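You operate a simulated robot arm through the tools that you are given. There is no shell and no other tool.

You run a simulated two-armed robot. Do the job below in one go: nothing can be reset, and whatever is moved stays where it is left.

## Task
Knit one style B tube on the third machine with two feeds.
Fine: push the grey finger in, pull the teal and purple fingers out, shut the guard, turn the style dial to B, then press START; wait for DONE.

It is judged by the outcome, as a careful person would: the job done as asked, and still so three seconds after it is handed in. It fails if anything else is knocked over, pushed out of place, dropped, spilled or broken.

## Robot
Two 7-joint arms with two-finger parallel grippers on one trunk that stands fixed in place. Base frame: the origin is at the foot of the trunk, x ahead of it, y to its left, z up. Units: mm, rad, N and s.
The left shoulder is at [71, 156, 1305], the right one opposite. Payload 3.91 kg a hand.
The tool frame of a hand sits at the grasp point between the pads (the TCP): z along the fingers, y along the line on which they close. The tips reach 30 mm beyond it. The gripper opens to 110 mm. The fingers are 20 mm wide and 10 mm thick; the gripper's body (48 by 112 mm) begins 55 mm behind the TCP.
Orientation is told as [roll, pitch, yaw] about the base's x, y, z axes, in that order, counted from this pose: with the fingers straight down and closing along the base's y, the tool's x points along the base's -x, its y along +y and its z along -z.

## Interface
- The arms move only by the tool arm_command. It takes "left_series", "right_series" or both (then of equal length, played together; a hand with none holds still); each is a list of rows, each a list of 7 numbers: the turn, a rotation vector about the base's x, y, z in degrees, then the shift along the base's x, y, z in mm, then the gripper command, from -1 (shut) to 1 (fully open), values between in proportion. In form: [[rx, ry, rz, dx, dy, dz, claw], ...]. A call has 1 to 20 rows; each row shifts and turns the commanded pose from where the row before left it. Rows are played at 5 a second. More than 50 mm and 0.15 rad between two rows, or a gripper value outside its range, and nothing of the call is played. Where a pose cannot be reached the arm comes as near as it can. A force on the tool above 90 N (or 10 N above the force at the start of the call, whichever is more), or a blocked arm, ends the call early, and 0.2 s more pass. Each finger travels about 108 mm/s and halts on what it meets, pressing with about 37 N; the grip force reading is that of the motor and also rises with nothing between the fingers. The clock runs only during rows and for 0.2 s after the last one: add rows that do not move to give the fingers time. The reply holds the time, the measured pose of the TCP, the force on the tool along the base axes, the opening and the grip force, in the units named above and with some noise, with the torque about the TCP (base axes, N m) and any sound that the robot's microphone picked up.
- Cameras (640 x 400 px; columns grow to the right, rows downward): "scene" is now at [136.3, 40.5, 1563.9]; the picture's right is [0.42, -0.91, 0.00], its down [-0.22, -0.11, -0.97] and it looks along [0.88, 0.41, -0.25] (base axes); focal length 289 px, centre (320, 200). "left" rides on the left gripper at [73, -17, -103] in its tool frame; the picture's right is [0.23, 0.97, 0.00], its down [-0.76, 0.18, -0.62] and it looks along [-0.61, 0.14, 0.78] (tool axes); focal length 222 px, centre (320, 200). "right" rides on the right gripper at [72, 17, -103] in its tool frame; the picture's right is [-0.23, 0.97, 0.00], its down [-0.76, -0.18, -0.62] and it looks along [-0.61, -0.14, 0.78] (tool axes); focal length 222 px, centre (320, 200). There is no depth. A picture from a camera that has moved, and an enlarged one, comes with that camera's place and axes in the base frame and with its lens.
- get_image(camera): a new picture of that camera. The clock stands still meanwhile.
- lift_body(by): slides the trunk up (or, below 0, down) by that many mm; the arms and the scene camera ride with it, the base frame stays. It gives what a move gives, with no picture.
- pan_tilt(pan, tilt): turns the head with the scene camera to pan (to the left, within 1.501 rad either way) and tilt (down, from -0.506 to 1.204), counted from straight ahead of the robot. It gives what a move gives.
- zoom(camera, box): a new picture of the part [left, top, right, bottom] of that camera's present view, enlarged. The clock stands still meanwhile.
- hand_in(): hands the job in; it is judged then, once.

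Places have to be worked out from the pictures, the camera data and where the tool is seen. Open the grippers and draw the arms clear of the work before you hand the job in, unless the task says otherwise.

The tools are called after ">>>" by a JSON object that holds its "op" and its "data". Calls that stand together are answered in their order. arm_command: Moves the arms, as the interface text tells. Its arguments: {"type":"object","properties":{"left_series":{"type":"array","items":{"type":"array","items":{"type":"number"}}},"right_series":{"type":"array","items":{"type":"array","items":{"type":"number"}}}},"required":[]} The other tools are called the same way: lift_body (by) slides the trunk up or down; pan_tilt (pan, tilt) turns the head that bears the scene camera; get_image (camera) takes a picture; zoom (camera, box) takes an enlarged picture of a part of a camera's view; hand_in () hands the job in.

At the start:

```text
clock: 0.0
left_eef_pos: [611.5, 632.6, 1607.1]
left_orientation: [0.0, 0.0, 0.0]
left_ft_force: [0.9, 0.2, -0.4]
left_moment: [-0.02, 0.0, 0.0]
left_gripper_width: 110.0
left_gripper_force: 0.2
right_eef_pos: [543.5, -3.9, 1545.6]
right_orientation: [0.0, 0.001, 0.0]
right_ft_force: [0.6, 0.2, 1.0]
right_moment: [-0.02, 0.03, -0.05]
right_gripper_width: 109.8
right_gripper_force: 0.1
trunk travel left (down, up): [-750.0, 190.0]
head pan, tilt: [0.438, 0.25]
```

scene: 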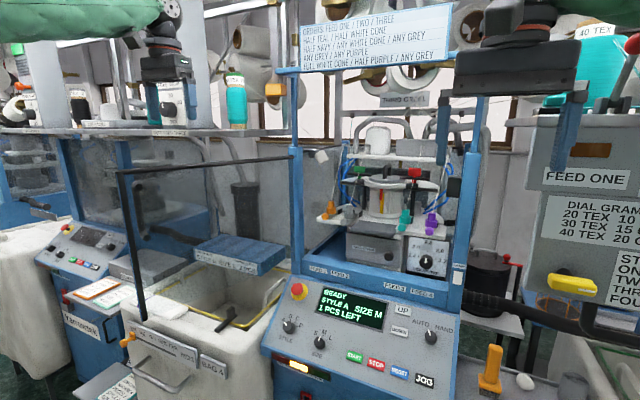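
right: 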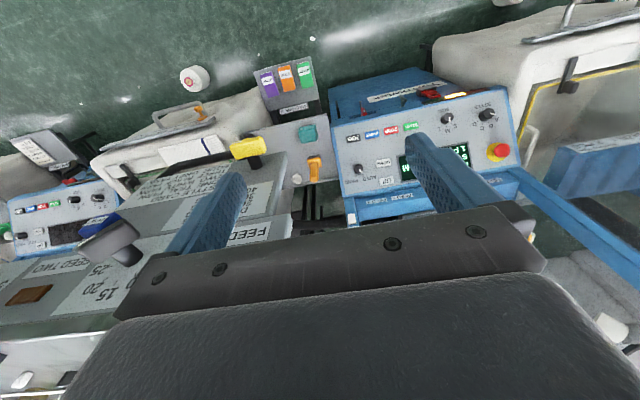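
left: 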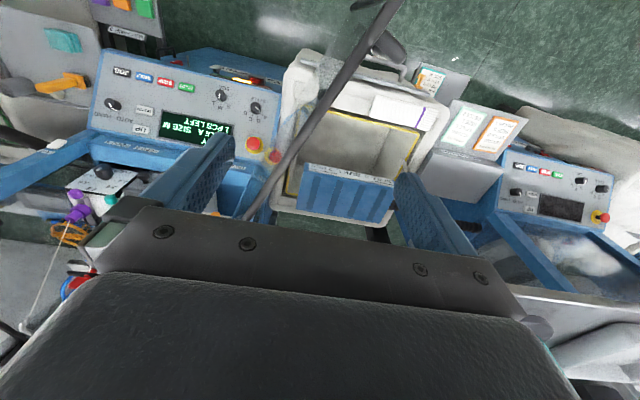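

I start by looking closely at the scene: the machine, its signs, fingers, guard and controls. I zoom in on several parts before any motion.

>>> {"op": "zoom", "data": {"camera": "scene", "box": [290, 0, 470, 112]}}

>>> {"op": "zoom", "data": {"camera": "scene", "box": [300, 120, 470, 290]}}

>>> {"op": "zoom", "data": {"camera": "scene", "box": [260, 260, 460, 400]}}

>>> {"op": "zoom", "data": {"camera": "scene", "box": [500, 120, 640, 400]}}

>>> {"op": "zoom", "data": {"camera": "scene", "box": [100, 130, 300, 400]}}

```text
3.56 times, centred on (380, 56) of scene
camera zoom: at [136.3, 40.5, 1563.9], right [0.42, -0.91, 0.0], down [-0.22, -0.11, -0.97], along [0.88, 0.41, -0.25], focal length 1028 px, centre (107, 712)
```

zoom: 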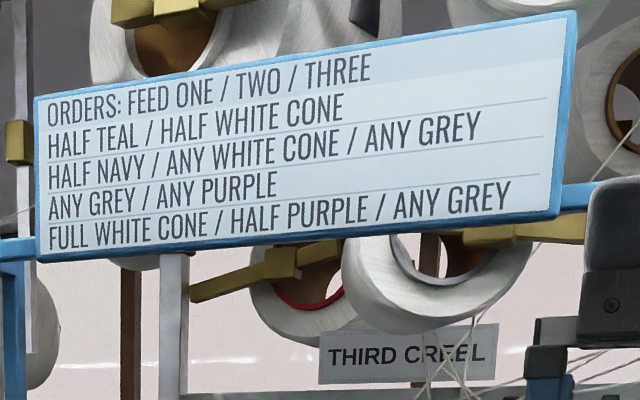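

```text
2.35 times, centred on (385, 205) of scene
camera zoom: at [136.3, 40.5, 1563.9], right [0.42, -0.91, 0.0], down [-0.22, -0.11, -0.97], along [0.88, 0.41, -0.25], focal length 681 px, centre (167, 188)
```

zoom: 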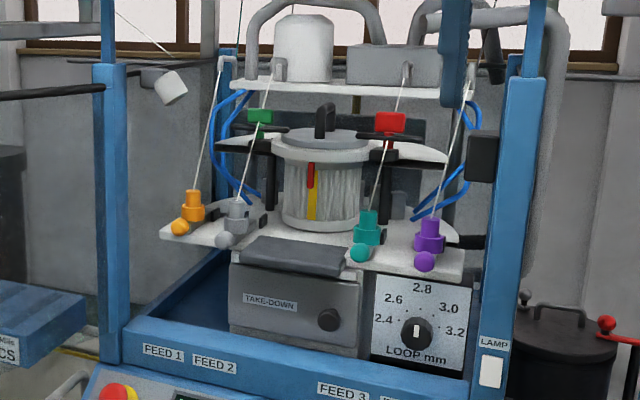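

```text
2.86 times, centred on (360, 330) of scene
camera zoom: at [136.3, 40.5, 1563.9], right [0.42, -0.91, 0.0], down [-0.22, -0.11, -0.97], along [0.88, 0.41, -0.25], focal length 826 px, centre (206, -171)
```

zoom: 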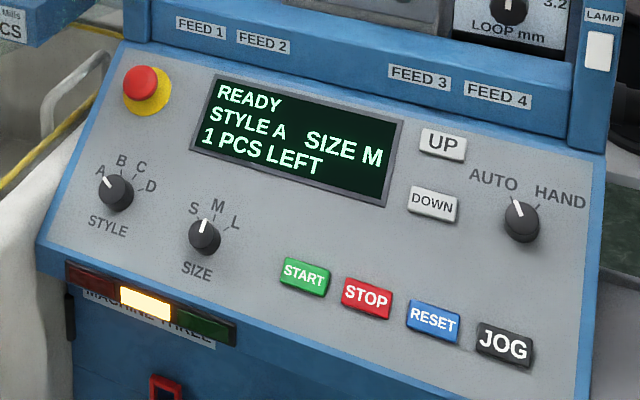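

```text
1.43 times, centred on (570, 260) of scene
camera zoom: at [136.3, 40.5, 1563.9], right [0.42, -0.91, 0.0], down [-0.22, -0.11, -0.97], along [0.88, 0.41, -0.25], focal length 413 px, centre (-37, 114)
```

zoom: 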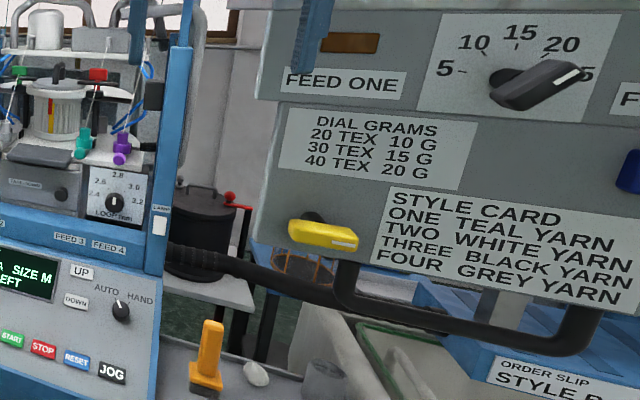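

```text
1.48 times, centred on (200, 265) of scene
camera zoom: at [136.3, 40.5, 1563.9], right [0.42, -0.91, 0.0], down [-0.22, -0.11, -0.97], along [0.88, 0.41, -0.25], focal length 429 px, centre (498, 104)
```

zoom: 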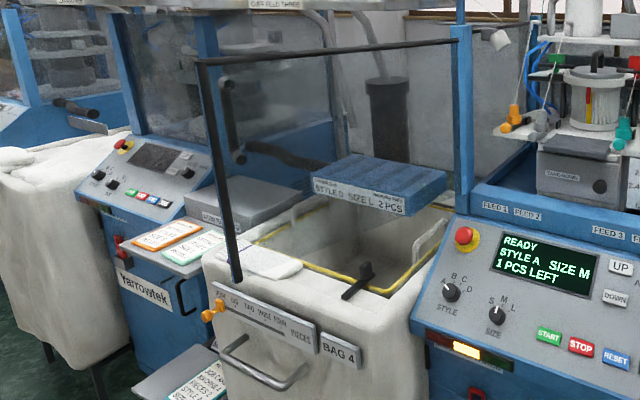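

The machine three panel reads READY, STYLE A, SIZE M, 1 PCS LEFT. The guard seems to be the dark framed door swung out at the left post. I turn the head to see the whole work site from other angles.

>>> {"op": "pan_tilt", "data": {"pan": 0.3, "tilt": 0.45}}

>>> {"op": "get_image", "data": {"camera": "scene"}}

>>> {"op": "pan_tilt", "data": {"pan": -0.3, "tilt": 0.45}}

>>> {"op": "get_image", "data": {"camera": "scene"}}

>>> {"op": "pan_tilt", "data": {"pan": 0.9, "tilt": 0.45}}

>>> {"op": "get_image", "data": {"camera": "scene"}}

>>> {"op": "zoom", "data": {"camera": "left", "box": [200, 0, 500, 240]}}

```text
clock: 0.7
left_eef_pos: [610.9, 631.6, 1607.8]
left_orientation: [0.002, 0.0, 0.002]
left_ft_force: [0.0, 1.1, -0.4]
left_moment: [0.03, 0.02, 0.06]
left_gripper_width: 110.1
left_gripper_force: 0.0
right_eef_pos: [542.4, -2.8, 1545.2]
right_orientation: [0.0, 0.001, 0.0]
right_ft_force: [0.0, 0.1, 0.9]
right_moment: [0.04, 0.03, -0.02]
right_gripper_width: 109.8
right_gripper_force: 0.0
trunk travel left (down, up): [-750.0, 190.0]
head pan, tilt: [0.3, 0.45]
```

```text
taken
camera scene: at [139.5, 28.0, 1545.3], right [0.3, -0.96, 0.0], down [-0.42, -0.13, -0.9], along [0.86, 0.27, -0.44], focal length 289 px, centre (320, 200)
```

scene: 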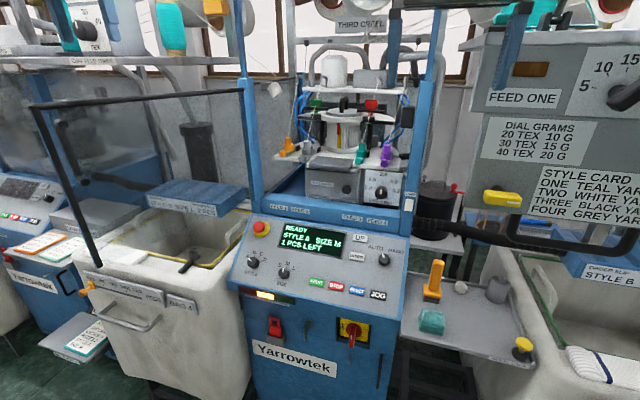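

```text
clock: 1.7
left_eef_pos: [611.1, 632.1, 1608.7]
left_orientation: [0.0, 0.0, 0.002]
left_ft_force: [0.6, 0.7, -0.4]
left_moment: [0.0, -0.02, -0.03]
left_gripper_width: 109.9
left_gripper_force: 0.0
right_eef_pos: [542.1, -4.5, 1545.6]
right_orientation: [-0.001, -0.001, 0.0]
right_ft_force: [-0.4, 0.3, -0.3]
right_moment: [-0.02, 0.02, -0.01]
right_gripper_width: 110.0
right_gripper_force: 0.1
trunk travel left (down, up): [-750.0, 190.0]
head pan, tilt: [-0.3, 0.45]
```

```text
taken
camera scene: at [139.5, -26.3, 1545.3], right [-0.29, -0.96, 0.0], down [-0.42, 0.13, -0.9], along [0.86, -0.27, -0.44], focal length 289 px, centre (320, 200)
```

scene: 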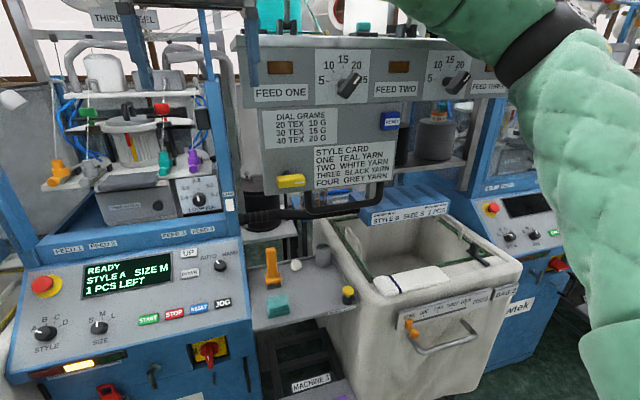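

```text
clock: 3.1
left_eef_pos: [612.0, 632.9, 1607.1]
left_orientation: [0.001, 0.0, -0.001]
left_ft_force: [-0.8, 0.5, 1.3]
left_moment: [-0.03, 0.02, 0.0]
left_gripper_width: 109.8
left_gripper_force: 0.0
right_eef_pos: [541.2, -3.1, 1546.9]
right_orientation: [0.0, 0.0, 0.0]
right_ft_force: [0.9, -0.2, 0.4]
right_moment: [-0.01, 0.0, -0.01]
right_gripper_width: 109.8
right_gripper_force: 0.1
trunk travel left (down, up): [-750.0, 190.0]
head pan, tilt: [0.901, 0.45]
```

```text
taken
camera scene: at [108.9, 72.8, 1545.3], right [0.78, -0.62, 0.0], down [-0.27, -0.34, -0.9], along [0.56, 0.71, -0.44], focal length 289 px, centre (320, 200)
```

scene: 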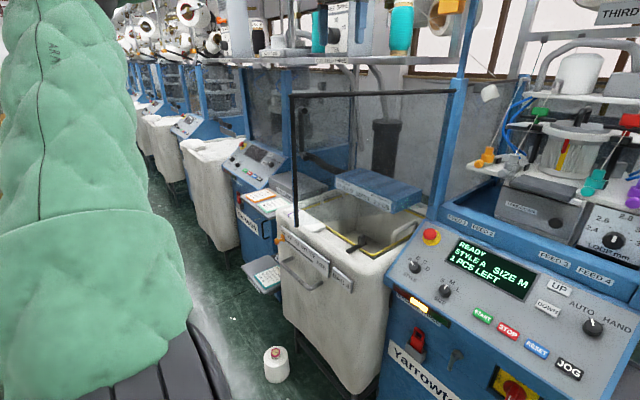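

```text
1.67 times, centred on (350, 120) of left
camera zoom: at [538.1, 614.5, 1709.7], right [-0.23, 0.97, 0.0], down [0.76, 0.18, 0.62], along [0.61, 0.14, -0.78], focal length 370 px, centre (270, 333)
```

zoom: 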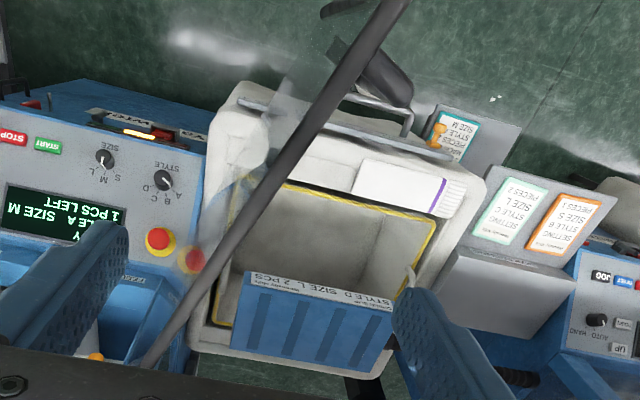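

From the pictures the E-stop is near [899, 473, 1020], the style dial near [798, 463, 965] and START near [790, 242, 941]. I turn the head back to machine three and zoom in on the fingers and the guard.

>>> {"op": "pan_tilt", "data": {"pan": 0.35, "tilt": 0.35}}

>>> {"op": "get_image", "data": {"camera": "scene"}}

>>> {"op": "zoom", "data": {"camera": "scene", "box": [280, 110, 440, 210]}}

>>> {"op": "zoom", "data": {"camera": "scene", "box": [60, 110, 290, 350]}}

>>> {"op": "zoom", "data": {"camera": "right", "box": [300, 50, 640, 262]}}

>>> {"op": "zoom", "data": {"camera": "left", "box": [0, 50, 250, 262]}}

```text
clock: 4.1
left_eef_pos: [610.5, 632.5, 1607.0]
left_orientation: [0.001, -0.001, 0.0]
left_ft_force: [0.1, 0.2, -0.3]
left_moment: [0.03, -0.01, 0.0]
left_gripper_width: 109.9
left_gripper_force: 0.1
right_eef_pos: [541.4, -3.4, 1545.4]
right_orientation: [-0.001, 0.002, -0.001]
right_ft_force: [0.0, 0.5, -0.1]
right_moment: [-0.01, 0.0, -0.01]
right_gripper_width: 110.0
right_gripper_force: 0.0
trunk travel left (down, up): [-750.0, 190.0]
head pan, tilt: [0.351, 0.351]
```

```text
taken
camera scene: at [139.1, 32.9, 1554.5], right [0.34, -0.94, 0.0], down [-0.32, -0.12, -0.94], along [0.88, 0.32, -0.34], focal length 289 px, centre (320, 200)
```

scene: 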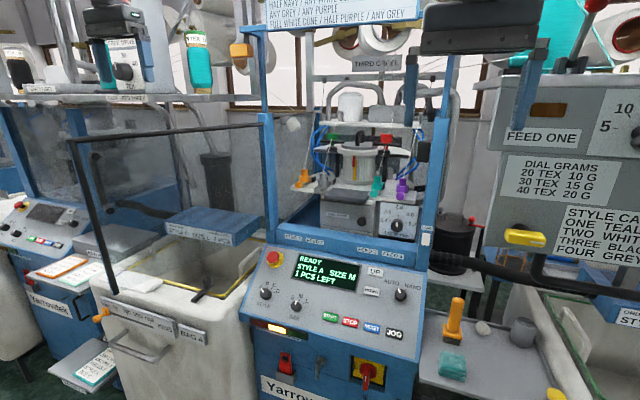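

```text
4.00 times, centred on (360, 160) of scene
camera zoom: at [139.1, 32.9, 1554.5], right [0.34, -0.94, 0.0], down [-0.32, -0.12, -0.94], along [0.88, 0.32, -0.34], focal length 1157 px, centre (160, 360)
```

zoom: 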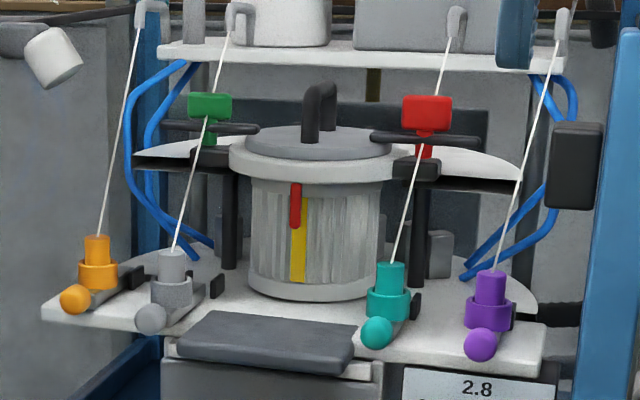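

```text
1.67 times, centred on (175, 230) of scene
camera zoom: at [139.1, 32.9, 1554.5], right [0.34, -0.94, 0.0], down [-0.32, -0.12, -0.94], along [0.88, 0.32, -0.34], focal length 482 px, centre (562, 150)
```

zoom: 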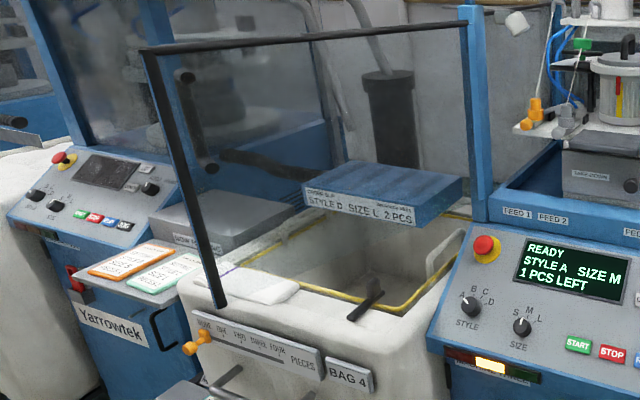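

```text
1.88 times, centred on (470, 156) of right
camera zoom: at [470.9, 14.7, 1649.4], right [0.23, 0.97, 0.0], down [0.76, -0.18, 0.62], along [0.61, -0.14, -0.78], focal length 418 px, centre (38, 283)
```

zoom: 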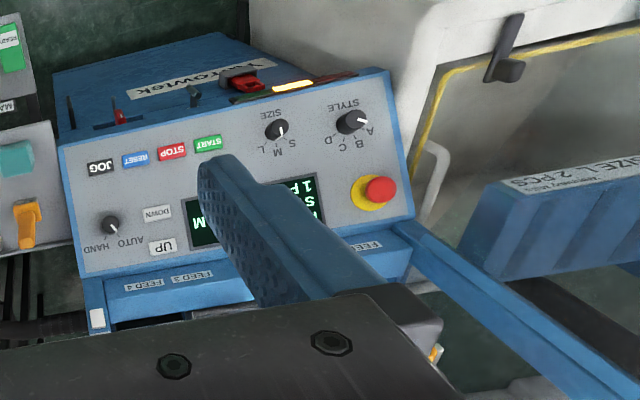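

```text
1.89 times, centred on (125, 156) of left
camera zoom: at [538.1, 614.5, 1709.7], right [-0.23, 0.97, 0.0], down [0.76, 0.18, 0.62], along [0.61, 0.14, -0.78], focal length 419 px, centre (688, 283)
```

zoom: 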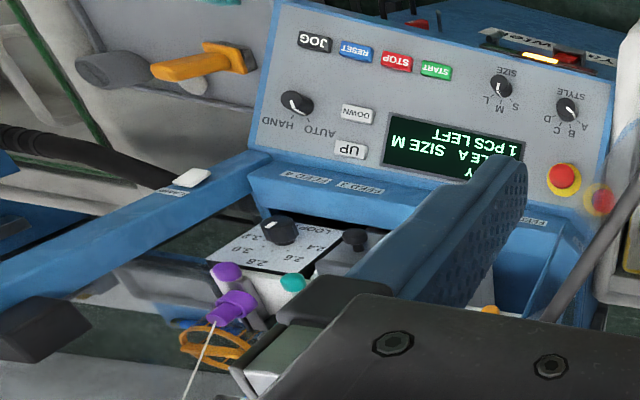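

Triangulating with the hand cameras: purple ball ≈ [1011, 90, 1260], teal ≈ [1011, 170, 1262], grey ≈ [980, 349, 1262] (out, about 30 mm), orange ≈ [1007, 428, 1262] (in). The guard is hinged near [940, 510] and stands open to about [514, 700], z 1099–1471. I first move the left hand over the guard to its right side, staying high.

>>> {"op": "arm_command", "data": {"left_series": [[0, 0, 0, 0, -50, 0, 1], [0, 0, 0, 0, -50, 0, 1], [0, 0, 0, 0, -50, 0, 1], [0, 0, 0, 0, -50, 0, 1], [0, 0, 0, 0, -50, 0, 1], [0, 0, 0, 0, -20, 0, 1], [0, 0, 0, 0, 0, 0, 1]]}}

>>> {"op": "get_image", "data": {"camera": "scene"}}

>>> {"op": "get_image", "data": {"camera": "left"}}

```text
clock: 5.7
left_eef_pos: [610.4, 361.6, 1606.0]
left_orientation: [0.0, 0.0, 0.002]
left_ft_force: [-0.7, -0.3, -0.4]
left_moment: [-0.01, -0.02, -0.02]
left_gripper_width: 109.6
left_gripper_force: 0.1
right_eef_pos: [542.5, -2.1, 1545.5]
right_orientation: [0.001, 0.0, 0.0]
right_ft_force: [-0.4, -0.6, -0.1]
right_moment: [0.03, -0.03, -0.01]
right_gripper_width: 110.0
right_gripper_force: 0.0
trunk travel left (down, up): [-750.0, 190.0]
head pan, tilt: [0.351, 0.351]
```

```text
taken
camera scene: at [138.9, 33.3, 1554.5], right [0.34, -0.94, 0.0], down [-0.32, -0.12, -0.94], along [0.88, 0.32, -0.34], focal length 289 px, centre (320, 200)
```

scene: 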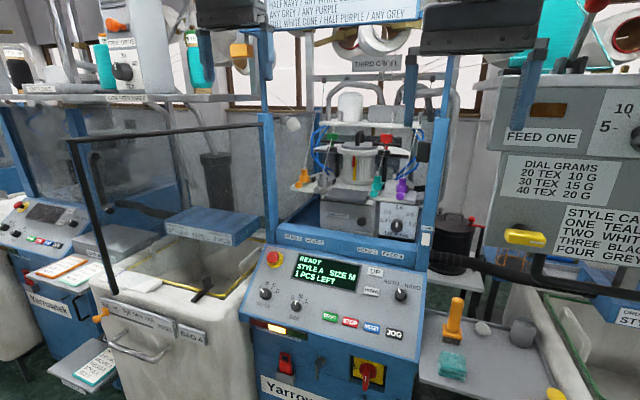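

```text
taken
camera left: at [538.6, 344.3, 1708.8], right [-0.23, 0.97, 0.0], down [0.76, 0.18, 0.62], along [0.61, 0.14, -0.78], focal length 222 px, centre (320, 200)
```

left: 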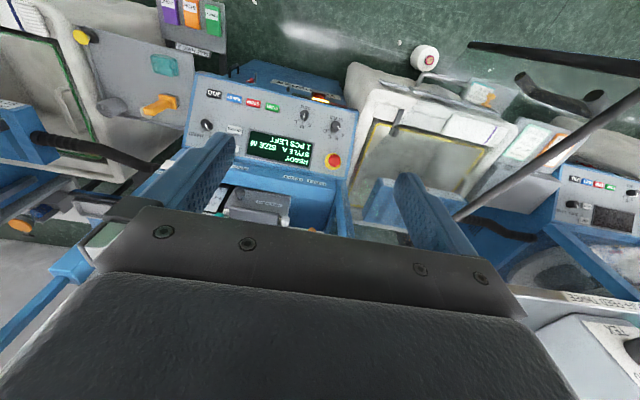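

The guard's free edge is now better fixed: top corner ≈ [502, 676, 1473], bottom ≈ [502, 674, 1114], hinge ≈ [908, 492]. Now I turn the left hand forward (tool z toward +x) while descending to about z = 1300 in free space ahead of the machine.

>>> {"op": "arm_command", "data": {"left_series": [[0, -8.2, 0, 0, -10, -25, 1], [0, -8.2, 0, 0, -10, -25, 1], [0, -8.2, 0, 0, -10, -25, 1], [0, -8.2, 0, 0, -10, -25, 1], [0, -8.2, 0, 0, -10, -25, 1], [0, -8.2, 0, 0, -10, -25, 1], [0, -8.2, 0, 0, -10, -25, 1], [0, -8.2, 0, 0, -10, -25, 1], [0, -8.2, 0, 0, -10, -25, 1], [0, -8.2, 0, 0, -10, -25, 1], [0, -8, 0, 0, -10, -25, 1], [0, 0, 0, 0, 0, -25, 1], [0, 0, 0, 0, 0, 0, 1]]}}

>>> {"op": "get_image", "data": {"camera": "scene"}}

>>> {"op": "get_image", "data": {"camera": "left"}}

>>> {"op": "get_image", "data": {"camera": "right"}}

```text
clock: 8.5
left_eef_pos: [654.4, 252.5, 1320.5]
left_orientation: [-3.033, -1.569, 3.029]
left_ft_force: [-0.5, 0.9, 1.2]
left_moment: [0.03, -0.02, 0.04]
left_gripper_width: 109.9
left_gripper_force: 0.1
left hand out of reach, approached as far as the arm can: row 9, 10, 11
right_eef_pos: [542.0, -5.8, 1546.5]
right_orientation: [0.001, 0.0, -0.001]
right_ft_force: [0.6, -1.2, 0.4]
right_moment: [0.01, -0.03, 0.01]
right_gripper_width: 110.1
right_gripper_force: 0.0
trunk travel left (down, up): [-750.0, 190.0]
head pan, tilt: [0.351, 0.351]
```

```text
taken
camera scene: at [138.3, 31.0, 1554.7], right [0.34, -0.94, 0.0], down [-0.32, -0.12, -0.94], along [0.88, 0.32, -0.34], focal length 289 px, centre (320, 200)
```

scene: 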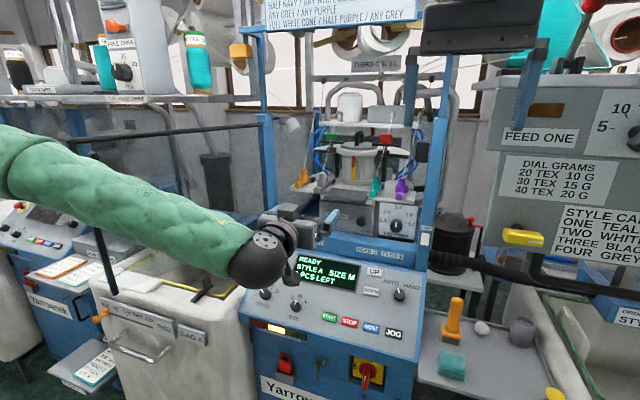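

```text
taken
camera left: at [551.4, 234.7, 1245.6], right [0.0, 0.97, -0.23], down [-0.62, 0.18, 0.76], along [0.78, 0.14, 0.61], focal length 222 px, centre (320, 200)
```

left: 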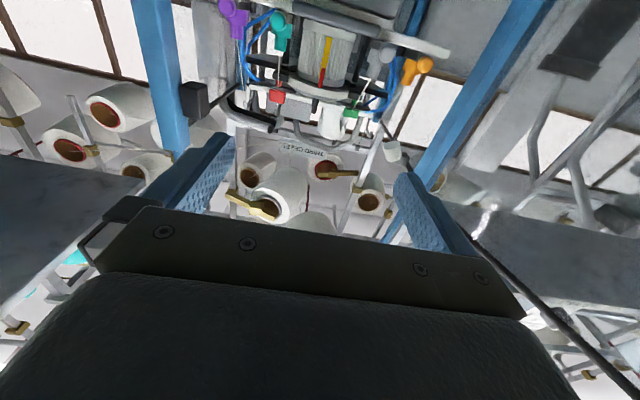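

```text
taken
camera right: at [470.0, 12.6, 1649.8], right [0.23, 0.97, 0.0], down [0.76, -0.18, 0.62], along [0.61, -0.14, -0.78], focal length 222 px, centre (320, 200)
```

right: 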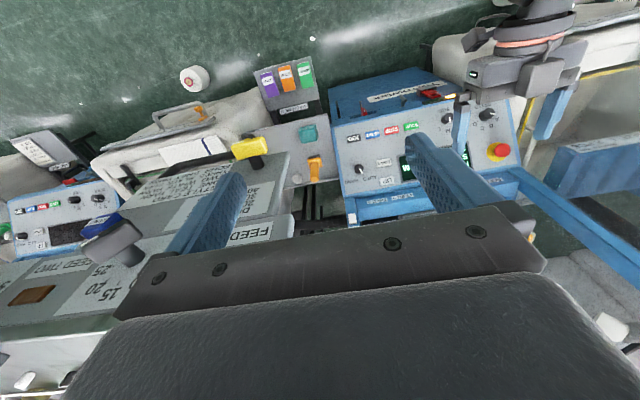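

The left hand now points forward at [654, 252, 1320]. I zoom in on the fingers as seen from below to refine their places and see how they slide.

>>> {"op": "zoom", "data": {"camera": "left", "box": [200, 0, 460, 160]}}

>>> {"op": "zoom", "data": {"camera": "scene", "box": [290, 120, 450, 220]}}

```text
2.46 times, centred on (330, 80) of left
camera zoom: at [551.4, 234.7, 1245.6], right [0.0, 0.97, -0.23], down [-0.62, 0.18, 0.76], along [0.78, 0.14, 0.61], focal length 547 px, centre (295, 495)
```

zoom: 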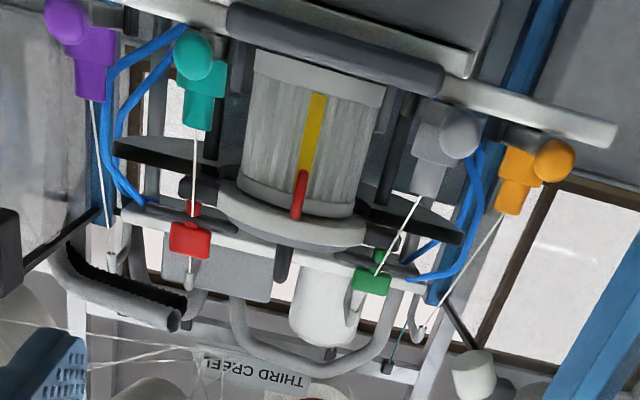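

```text
4.00 times, centred on (370, 170) of scene
camera zoom: at [138.3, 31.0, 1554.7], right [0.34, -0.94, 0.0], down [-0.32, -0.12, -0.94], along [0.88, 0.32, -0.34], focal length 1157 px, centre (120, 320)
```

zoom: 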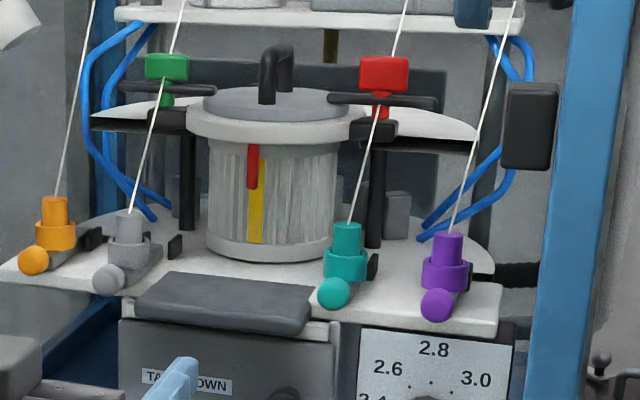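

The two views agree: purple [1011, 89, 1260], teal [1011, 169, 1260], grey [971, 345, 1261] (about 40 mm out), orange [1010, 428, 1260]; slides run along x. I move the left hand in front of the purple ball with the claw at about 60 mm.

>>> {"op": "arm_command", "data": {"left_series": [[0, 0, 0, 40, -27, -10, 0.1], [0, 0, 0, 40, -27, -10, 0.1], [0, 0, 0, 40, -27, -10, 0.1], [0, 0, 0, 40, -27, -10, 0.1], [0, 0, 0, 40, -27, -10, 0.1], [0, 0, 0, 40, -28, -10, 0.1], [0, 0, 0, 0, 0, 0, 0.1]]}}

>>> {"op": "get_image", "data": {"camera": "scene"}}

>>> {"op": "get_image", "data": {"camera": "left"}}

>>> {"op": "zoom", "data": {"camera": "scene", "box": [290, 120, 450, 220]}}

```text
clock: 10.1
left_eef_pos: [888.3, 101.9, 1261.0]
left_orientation: [-1.675, -1.57, 1.677]
left_ft_force: [0.3, -0.1, 0.1]
left_moment: [-0.02, 0.0, -0.02]
left_gripper_width: 60.8
left_gripper_force: 0.1
left hand out of reach, approached as far as the arm can: row 6
right_eef_pos: [541.7, -3.9, 1545.5]
right_orientation: [-0.001, 0.0, 0.001]
right_ft_force: [0.6, 1.2, 0.1]
right_moment: [-0.02, 0.0, 0.0]
right_gripper_width: 110.1
right_gripper_force: 0.0
trunk travel left (down, up): [-750.0, 190.0]
head pan, tilt: [0.351, 0.351]
```

```text
taken
camera scene: at [138.2, 33.5, 1554.6], right [0.34, -0.94, 0.0], down [-0.32, -0.12, -0.94], along [0.88, 0.32, -0.34], focal length 289 px, centre (320, 200)
```

scene: 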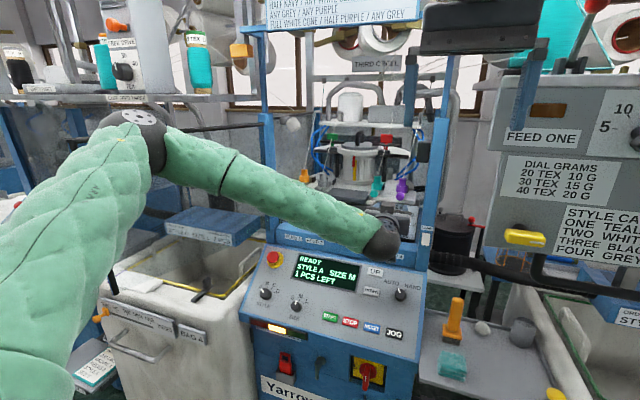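

```text
taken
camera left: at [785.2, 85.2, 1188.0], right [0.0, 0.97, -0.23], down [-0.62, 0.18, 0.76], along [0.78, 0.14, 0.61], focal length 222 px, centre (320, 200)
```

left: 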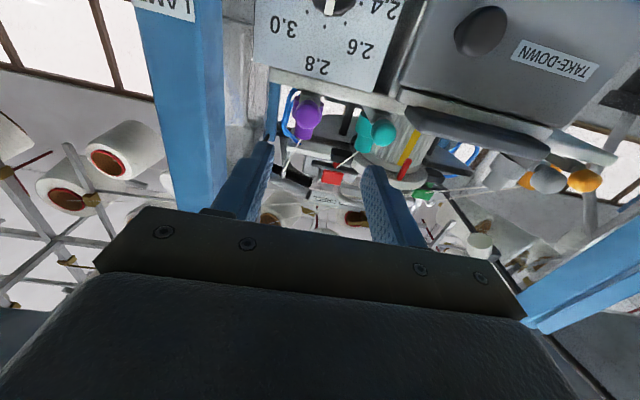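

```text
4.00 times, centred on (370, 170) of scene
camera zoom: at [138.2, 33.5, 1554.6], right [0.34, -0.94, 0.0], down [-0.32, -0.12, -0.94], along [0.88, 0.32, -0.34], focal length 1157 px, centre (120, 320)
```

zoom: 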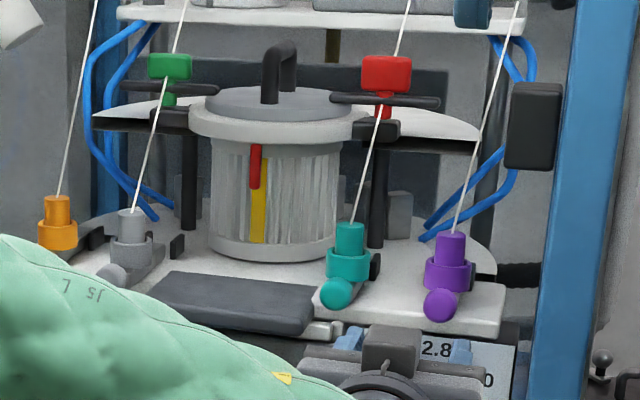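

The hand is at [888, 102, 1261], 13 mm left of the line; the reply says row 6 was at a limit of the arm. I try to go a bit further forward and right in small rows, to see whether the arm frees up as it stretches.

>>> {"op": "arm_command", "data": {"left_series": [[0, 0, 0, 15, 0, 0, 0.1], [0, 0, 0, 15, -3, 0, 0.1], [0, 0, 0, 10, -10, 0, 0.1], [0, 0, 0, 0, 0, 0, 0.1]]}}

>>> {"op": "get_image", "data": {"camera": "left"}}

>>> {"op": "get_image", "data": {"camera": "scene"}}

```text
clock: 11.1
left_eef_pos: [919.2, 110.7, 1273.8]
left_orientation: [-0.989, -1.568, 0.99]
left_ft_force: [-0.1, 0.3, -0.1]
left_moment: [0.03, 0.0, 0.02]
left_gripper_width: 60.8
left_gripper_force: 0.0
left hand out of reach, approached as far as the arm can: row 1, 2, 3
right_eef_pos: [543.5, -2.7, 1545.3]
right_orientation: [0.0, -0.001, 0.001]
right_ft_force: [-0.1, 0.3, 0.0]
right_moment: [0.0, 0.03, -0.01]
right_gripper_width: 109.9
right_gripper_force: 0.2
trunk travel left (down, up): [-750.0, 190.0]
head pan, tilt: [0.351, 0.351]
```

```text
taken
camera left: at [815.0, 93.2, 1200.1], right [0.0, 0.97, -0.23], down [-0.62, 0.18, 0.76], along [0.78, 0.14, 0.61], focal length 222 px, centre (320, 200)
```

left: 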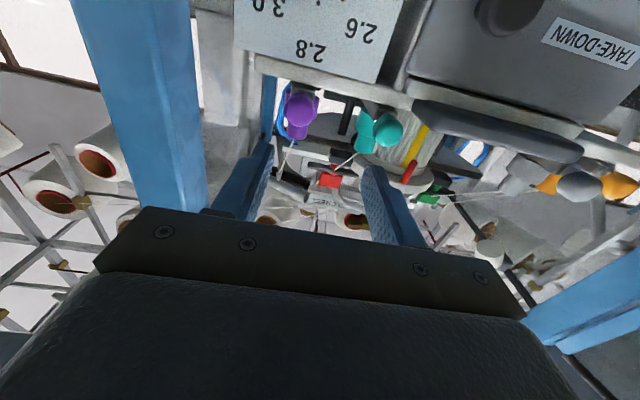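

```text
taken
camera scene: at [139.4, 32.8, 1554.5], right [0.34, -0.94, 0.0], down [-0.32, -0.12, -0.94], along [0.88, 0.32, -0.34], focal length 289 px, centre (320, 200)
```

scene: 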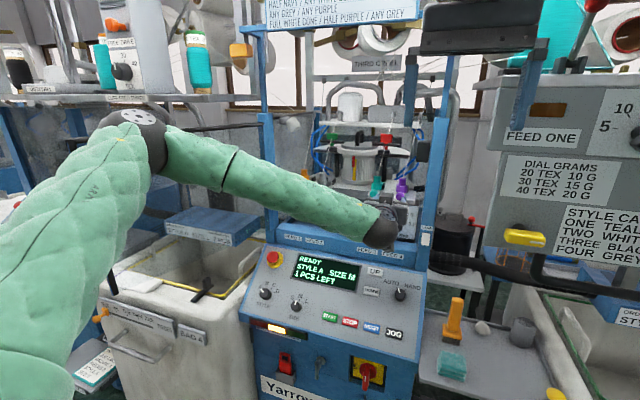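

The arm stays at some joint limit here (it drifted to y 111, z 1274), though it is far from stretched. Since a ball can be gripped at any roll, I test whether rolling the hand about the x axis frees the wrist, backing off 20 mm first.

>>> {"op": "arm_command", "data": {"left_series": [[0, 0, 0, -20, 0, 0, 0.1], [8, 0, 0, 0, 0, 0, 0.1], [8, 0, 0, 0, 0, 0, 0.1], [8, 0, 0, 0, 0, 0, 0.1], [0, 0, 0, 10, -10, -7, 0.1], [0, 0, 0, 10, -12, -7, 0.1], [0, 0, 0, 0, 0, 0, 0.1]]}}

>>> {"op": "get_image", "data": {"camera": "scene"}}

```text
clock: 12.7
left_eef_pos: [905.4, 105.4, 1268.9]
left_orientation: [1.569, -1.153, -1.571]
left_ft_force: [0.4, 0.4, -0.2]
left_moment: [0.02, -0.01, -0.05]
left_gripper_width: 60.5
left_gripper_force: 0.0
left hand out of reach, approached as far as the arm can: row 5, 6
right_eef_pos: [542.6, -3.4, 1544.8]
right_orientation: [0.0, 0.0, 0.0]
right_ft_force: [-0.5, 0.7, -0.1]
right_moment: [0.02, 0.0, 0.0]
right_gripper_width: 110.2
right_gripper_force: 0.0
trunk travel left (down, up): [-750.0, 190.0]
head pan, tilt: [0.351, 0.351]
```

```text
taken
camera scene: at [139.2, 32.4, 1554.5], right [0.34, -0.94, 0.0], down [-0.32, -0.12, -0.94], along [0.88, 0.32, -0.34], focal length 289 px, centre (320, 200)
```

scene: 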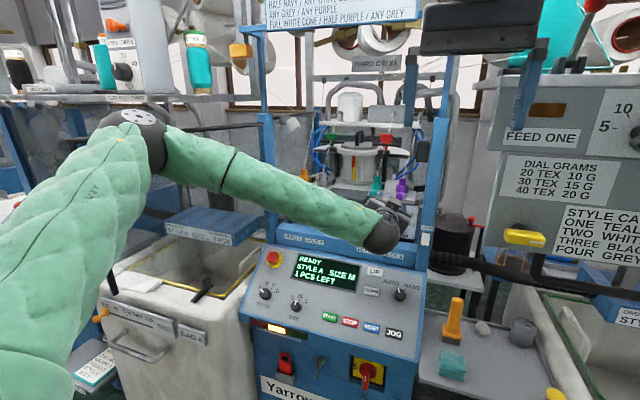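

The limit did not depend on roll; the forearm comes down and to the right while the hand points straight forward, so I think the wrist bends too far. I undo the roll and point the tool 20° down and 20° to the right, which lies closer to the forearm's line, after backing off.

>>> {"op": "arm_command", "data": {"left_series": [[0, 0, 0, -25, 5, 5, 0.1], [-8, 0, 0, -15, 0, 0, 0.1], [-8, 0, 0, 0, 0, 0, 0.1], [-8, 0, 0, 0, 0, 0, 0.1], [0, 6.7, 0, 0, 0, 0, 0.1], [0, 6.7, 0, 0, 0, 0, 0.1], [0, 6.6, 0, 0, 0, 0, 0.1], [0, 0, -6.7, 0, 0, 0, 0.1], [0, 0, -6.7, 0, 0, 0, 0.1], [0, 0, -6.6, 0, 0, 0, 0.1], [0, 0, 0, 0, 0, 0, 0.1]]}}

>>> {"op": "get_image", "data": {"camera": "left"}}

>>> {"op": "get_image", "data": {"camera": "scene"}}

```text
clock: 15.1
left_eef_pos: [864.8, 111.9, 1274.1]
left_orientation: [-0.004, -1.222, -0.346]
left_ft_force: [0.9, -0.3, -0.2]
left_moment: [0.06, 0.01, 0.0]
left_gripper_width: 60.7
left_gripper_force: 0.1
right_eef_pos: [541.2, -4.1, 1545.0]
right_orientation: [-0.001, 0.0, -0.002]
right_ft_force: [0.8, 0.1, -0.1]
right_moment: [-0.06, 0.03, -0.01]
right_gripper_width: 109.8
right_gripper_force: 0.1
trunk travel left (down, up): [-750.0, 190.0]
head pan, tilt: [0.351, 0.351]
```

```text
taken
camera left: at [744.6, 136.4, 1240.5], right [0.26, 0.94, -0.21], down [-0.24, 0.28, 0.93], along [0.93, -0.19, 0.3], focal length 222 px, centre (320, 200)
```

left: 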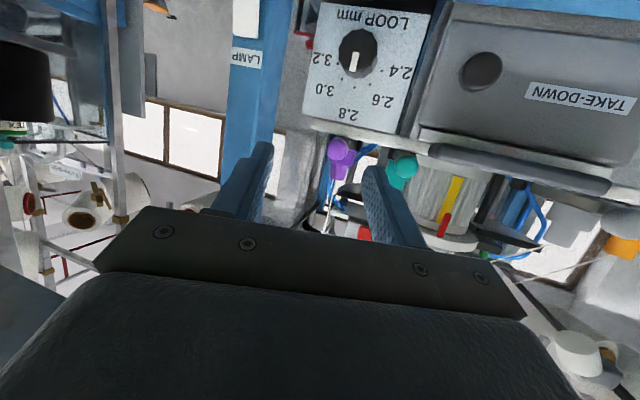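

```text
taken
camera scene: at [139.5, 32.4, 1554.5], right [0.34, -0.94, 0.0], down [-0.32, -0.12, -0.94], along [0.88, 0.32, -0.34], focal length 289 px, centre (320, 200)
```

scene: 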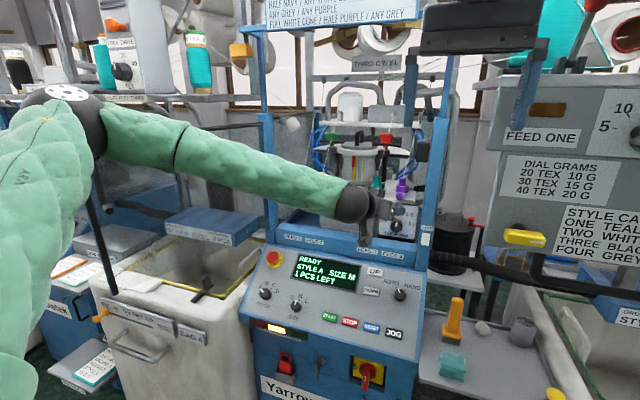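

No limit is reported now; tool axis is (0.88, −0.32, −0.34). The purple ball seen from here is again at [1011, 90, 1260]. I go to a point 90 mm behind the ball along the tool axis.

>>> {"op": "arm_command", "data": {"left_series": [[0, 0, 0, 22, 3, 6, 0.0], [0, 0, 0, 22, 2, 6, 0.0], [0, 0, 0, 22, 2, 5, 0.0], [0, 0, 0, 0, 0, 0, 0.0]]}}

>>> {"op": "get_image", "data": {"camera": "left"}}

>>> {"op": "zoom", "data": {"camera": "scene", "box": [290, 120, 450, 220]}}

```text
clock: 16.1
left_eef_pos: [931.1, 118.1, 1291.2]
left_orientation: [-0.003, -1.222, -0.345]
left_ft_force: [-0.6, 0.0, 0.1]
left_moment: [0.01, 0.0, -0.02]
left_gripper_width: 55.0
left_gripper_force: 0.0
right_eef_pos: [542.9, -3.8, 1544.0]
right_orientation: [0.001, -0.001, 0.0]
right_ft_force: [1.0, 0.6, 0.2]
right_moment: [0.05, -0.01, 0.02]
right_gripper_width: 110.0
right_gripper_force: 0.0
trunk travel left (down, up): [-750.0, 190.0]
head pan, tilt: [0.351, 0.351]
```

```text
taken
camera left: at [810.0, 143.8, 1258.1], right [0.26, 0.94, -0.21], down [-0.24, 0.28, 0.93], along [0.93, -0.19, 0.3], focal length 222 px, centre (320, 200)
```

left: 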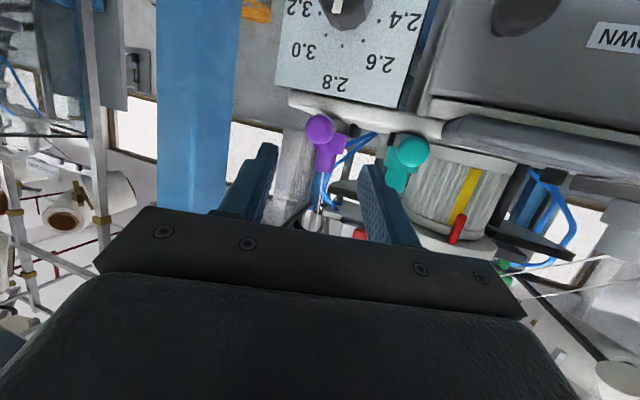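

```text
4.00 times, centred on (370, 170) of scene
camera zoom: at [139.1, 32.9, 1554.5], right [0.34, -0.94, 0.0], down [-0.32, -0.12, -0.94], along [0.88, 0.32, -0.34], focal length 1157 px, centre (120, 320)
```

zoom: 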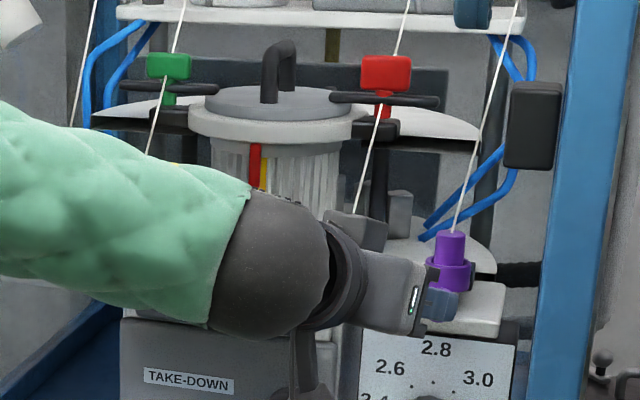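

The ball lies on the tool axis within about 1 mm, 91 mm ahead. I advance 50 mm along the axis, then look again.

>>> {"op": "arm_command", "data": {"left_series": [[0, 0, 0, 14.7, -5.4, -5.7, 0.0], [0, 0, 0, 14.7, -5.4, -5.7, 0.0], [0, 0, 0, 14.7, -5.4, -5.7, 0.0], [0, 0, 0, 0, 0, 0, 0.0]]}}

>>> {"op": "get_image", "data": {"camera": "left"}}

>>> {"op": "zoom", "data": {"camera": "scene", "box": [340, 140, 440, 210]}}

>>> {"op": "zoom", "data": {"camera": "left", "box": [240, 80, 440, 220]}}

```text
clock: 17.1
left_eef_pos: [975.2, 102.5, 1274.2]
left_orientation: [-0.004, -1.223, -0.346]
left_ft_force: [0.2, 0.3, 0.1]
left_moment: [0.0, 0.01, -0.01]
left_gripper_width: 55.1
left_gripper_force: 0.0
right_eef_pos: [541.6, -2.6, 1545.6]
right_orientation: [0.001, -0.002, 0.0]
right_ft_force: [0.2, -0.8, -0.8]
right_moment: [0.01, 0.02, -0.01]
right_gripper_width: 110.0
right_gripper_force: 0.1
trunk travel left (down, up): [-750.0, 190.0]
head pan, tilt: [0.351, 0.351]
```

```text
taken
camera left: at [855.3, 127.8, 1240.5], right [0.26, 0.94, -0.21], down [-0.24, 0.28, 0.93], along [0.93, -0.19, 0.3], focal length 222 px, centre (320, 200)
```

left: 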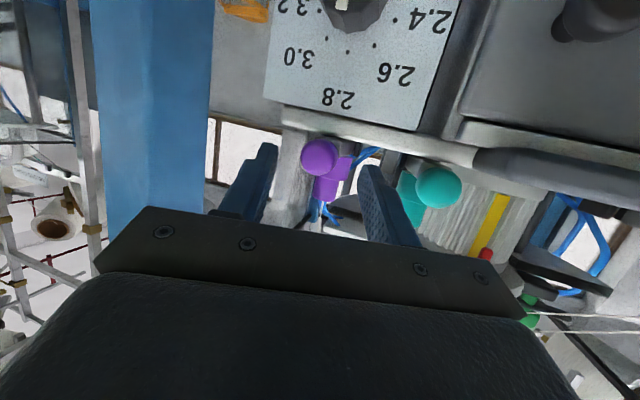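

```text
5.71 times, centred on (390, 175) of scene
camera zoom: at [139.2, 32.7, 1554.5], right [0.34, -0.94, 0.0], down [-0.32, -0.12, -0.94], along [0.88, 0.32, -0.34], focal length 1653 px, centre (-80, 343)
```

zoom: 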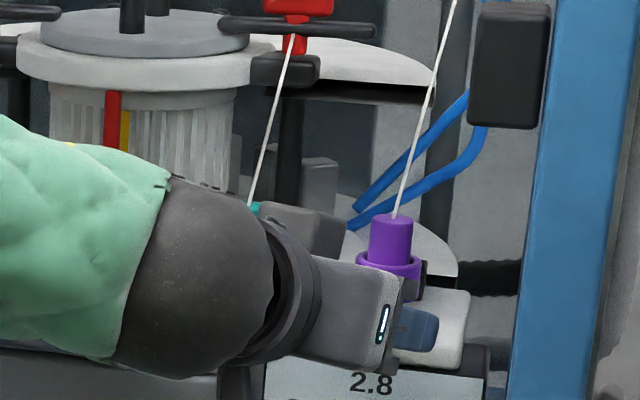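

```text
2.86 times, centred on (340, 150) of left
camera zoom: at [855.3, 127.8, 1240.5], right [0.26, 0.94, -0.21], down [-0.24, 0.28, 0.93], along [0.93, -0.19, 0.3], focal length 635 px, centre (263, 343)
```

zoom: 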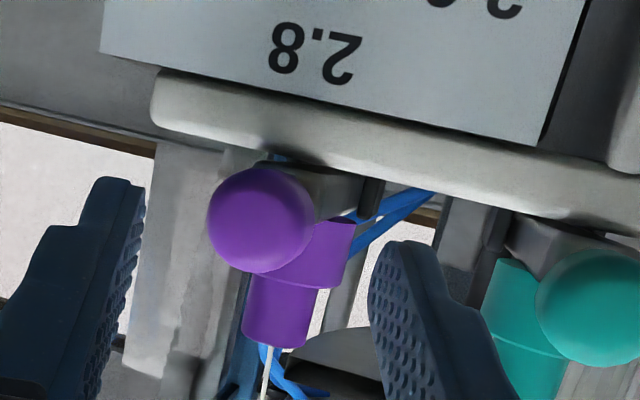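

The ball (27 mm across) sits between the fingers, 41 mm ahead of the TCP. I advance 17 mm so the tips pass the ball's centre by about 6 mm (short of the collar), then close.

>>> {"op": "arm_command", "data": {"left_series": [[0, 0, 0, 7.5, -2.7, -2.9, 0.0], [0, 0, 0, 7.5, -2.7, -2.9, 0.0], [0, 0, 0, 0, 0, 0, 0.0], [0, 0, 0, 0, 0, 0, -0.35], [0, 0, 0, 0, 0, 0, -1], [0, 0, 0, 0, 0, 0, -1], [0, 0, 0, 0, 0, 0, -1]]}}

>>> {"op": "zoom", "data": {"camera": "left", "box": [240, 80, 440, 220]}}

>>> {"op": "zoom", "data": {"camera": "scene", "box": [340, 140, 440, 210]}}

```text
clock: 18.7
left_eef_pos: [990.6, 96.7, 1268.9]
left_orientation: [-0.004, -1.222, -0.346]
left_ft_force: [-0.7, -0.8, 0.6]
left_moment: [-0.02, 0.02, 0.55]
left_gripper_width: 29.9
left_gripper_force: 45.0
right_eef_pos: [540.7, -4.0, 1545.6]
right_orientation: [0.0, 0.0, 0.0]
right_ft_force: [-0.4, -0.6, -0.1]
right_moment: [0.02, -0.01, -0.01]
right_gripper_width: 110.2
right_gripper_force: 0.1
trunk travel left (down, up): [-750.0, 190.0]
head pan, tilt: [0.351, 0.351]
```

```text
2.86 times, centred on (340, 150) of left
camera zoom: at [870.3, 122.1, 1235.0], right [0.26, 0.94, -0.21], down [-0.24, 0.28, 0.93], along [0.93, -0.19, 0.3], focal length 635 px, centre (263, 343)
```

zoom: 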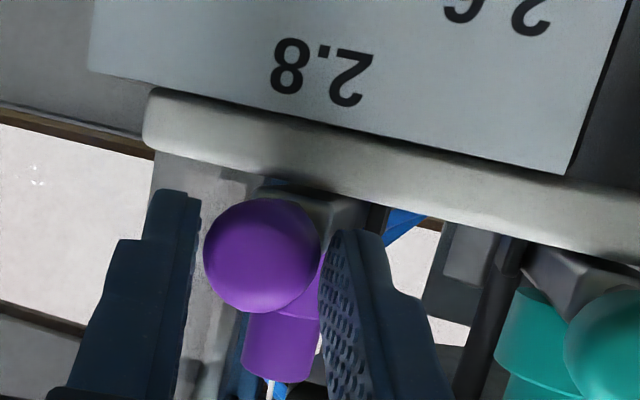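

```text
5.71 times, centred on (390, 175) of scene
camera zoom: at [139.1, 32.4, 1554.5], right [0.34, -0.94, 0.0], down [-0.32, -0.12, -0.94], along [0.88, 0.32, -0.34], focal length 1653 px, centre (-80, 343)
```

zoom: 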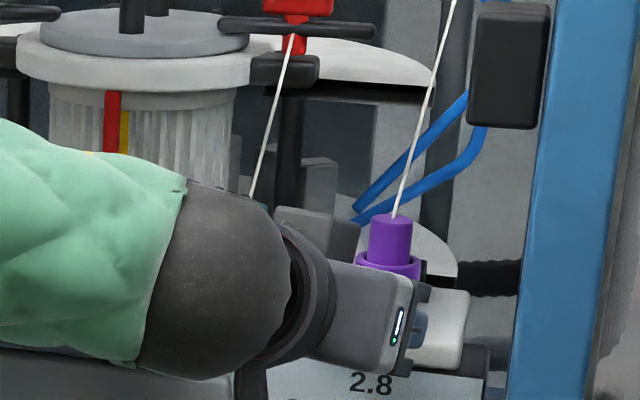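

The claw stopped at 29.9 mm, so it holds the ball (27–28 mm). I pull straight back along −x in small steps and watch the force.

>>> {"op": "arm_command", "data": {"left_series": [[0, 0, 0, -6, 0, 0, -1], [0, 0, 0, -6, 0, 0, -1], [0, 0, 0, 0, 0, 0, -1]]}}

>>> {"op": "zoom", "data": {"camera": "left", "box": [240, 80, 440, 220]}}

>>> {"op": "zoom", "data": {"camera": "scene", "box": [340, 140, 440, 210]}}

```text
clock: 19.5
left_eef_pos: [979.1, 96.9, 1268.9]
left_orientation: [-0.004, -1.222, -0.346]
left_ft_force: [0.3, 2.6, 3.8]
left_moment: [0.04, 0.04, 0.61]
left_gripper_width: 30.0
left_gripper_force: 44.9
right_eef_pos: [543.3, -3.0, 1544.5]
right_orientation: [0.0, -0.001, 0.0]
right_ft_force: [0.5, 0.0, -0.5]
right_moment: [0.02, 0.02, -0.04]
right_gripper_width: 110.0
right_gripper_force: 0.0
trunk travel left (down, up): [-750.0, 190.0]
head pan, tilt: [0.351, 0.351]
```

```text
2.86 times, centred on (340, 150) of left
camera zoom: at [857.7, 122.0, 1234.9], right [0.26, 0.94, -0.21], down [-0.25, 0.28, 0.93], along [0.93, -0.19, 0.3], focal length 635 px, centre (263, 343)
```

zoom: 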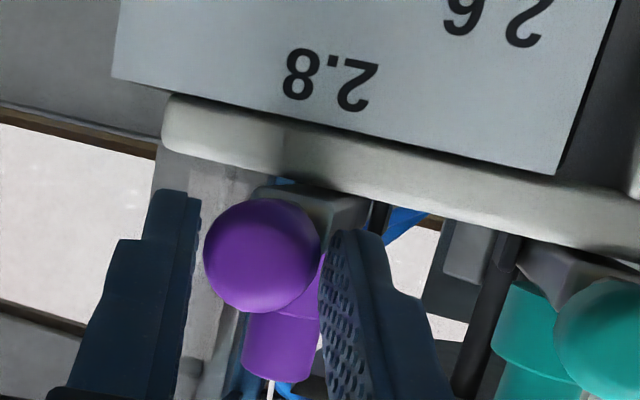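

```text
5.71 times, centred on (390, 175) of scene
camera zoom: at [139.1, 32.8, 1554.5], right [0.34, -0.94, 0.0], down [-0.32, -0.12, -0.94], along [0.88, 0.32, -0.34], focal length 1653 px, centre (-80, 343)
```

zoom: 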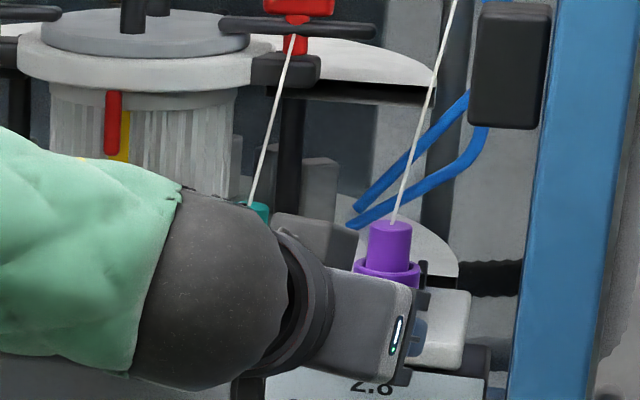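

The purple finger follows the hand with little force. I pull another 22 mm, then check.

>>> {"op": "arm_command", "data": {"left_series": [[0, 0, 0, -7, 0, 0, -1], [0, 0, 0, -7, 0, 0, -1], [0, 0, 0, -8, 0, 0, -1], [0, 0, 0, 0, 0, 0, -1]]}}

>>> {"op": "zoom", "data": {"camera": "left", "box": [240, 80, 440, 220]}}

>>> {"op": "zoom", "data": {"camera": "scene", "box": [340, 140, 440, 210]}}

```text
clock: 20.5
left_eef_pos: [960.6, 98.4, 1268.5]
left_orientation: [-0.001, -1.221, -0.342]
left_ft_force: [39.6, 0.2, 14.6]
left_moment: [-0.07, -0.66, 0.81]
left_gripper_width: 30.2
left_gripper_force: 44.2
right_eef_pos: [547.6, -3.9, 1544.2]
right_orientation: [-0.001, 0.004, -0.001]
right_ft_force: [0.7, -0.2, 0.4]
right_moment: [0.04, 0.01, 0.02]
right_gripper_width: 109.9
right_gripper_force: 0.0
trunk travel left (down, up): [-750.0, 190.0]
head pan, tilt: [0.351, 0.351]
```

```text
2.86 times, centred on (340, 150) of left
camera zoom: at [840.4, 122.2, 1234.6], right [0.26, 0.94, -0.21], down [-0.25, 0.28, 0.93], along [0.93, -0.19, 0.3], focal length 635 px, centre (263, 343)
```

zoom: 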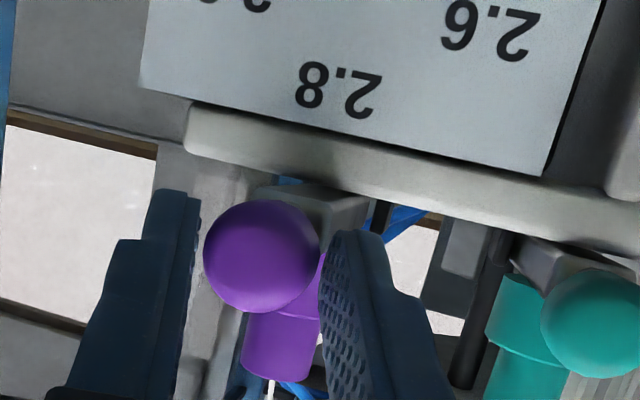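

```text
5.71 times, centred on (390, 175) of scene
camera zoom: at [143.6, 32.2, 1554.3], right [0.34, -0.94, 0.0], down [-0.33, -0.12, -0.94], along [0.88, 0.32, -0.35], focal length 1653 px, centre (-80, 343)
```

zoom: 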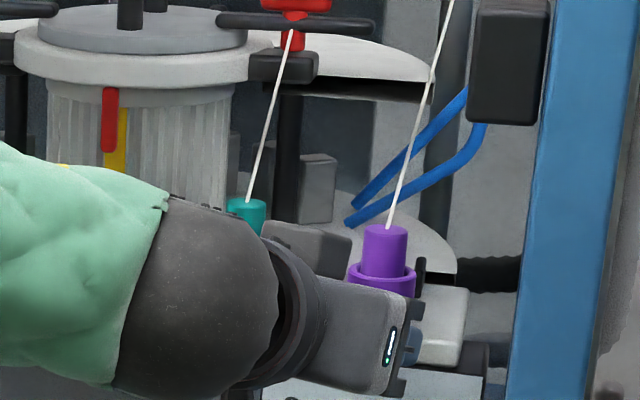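

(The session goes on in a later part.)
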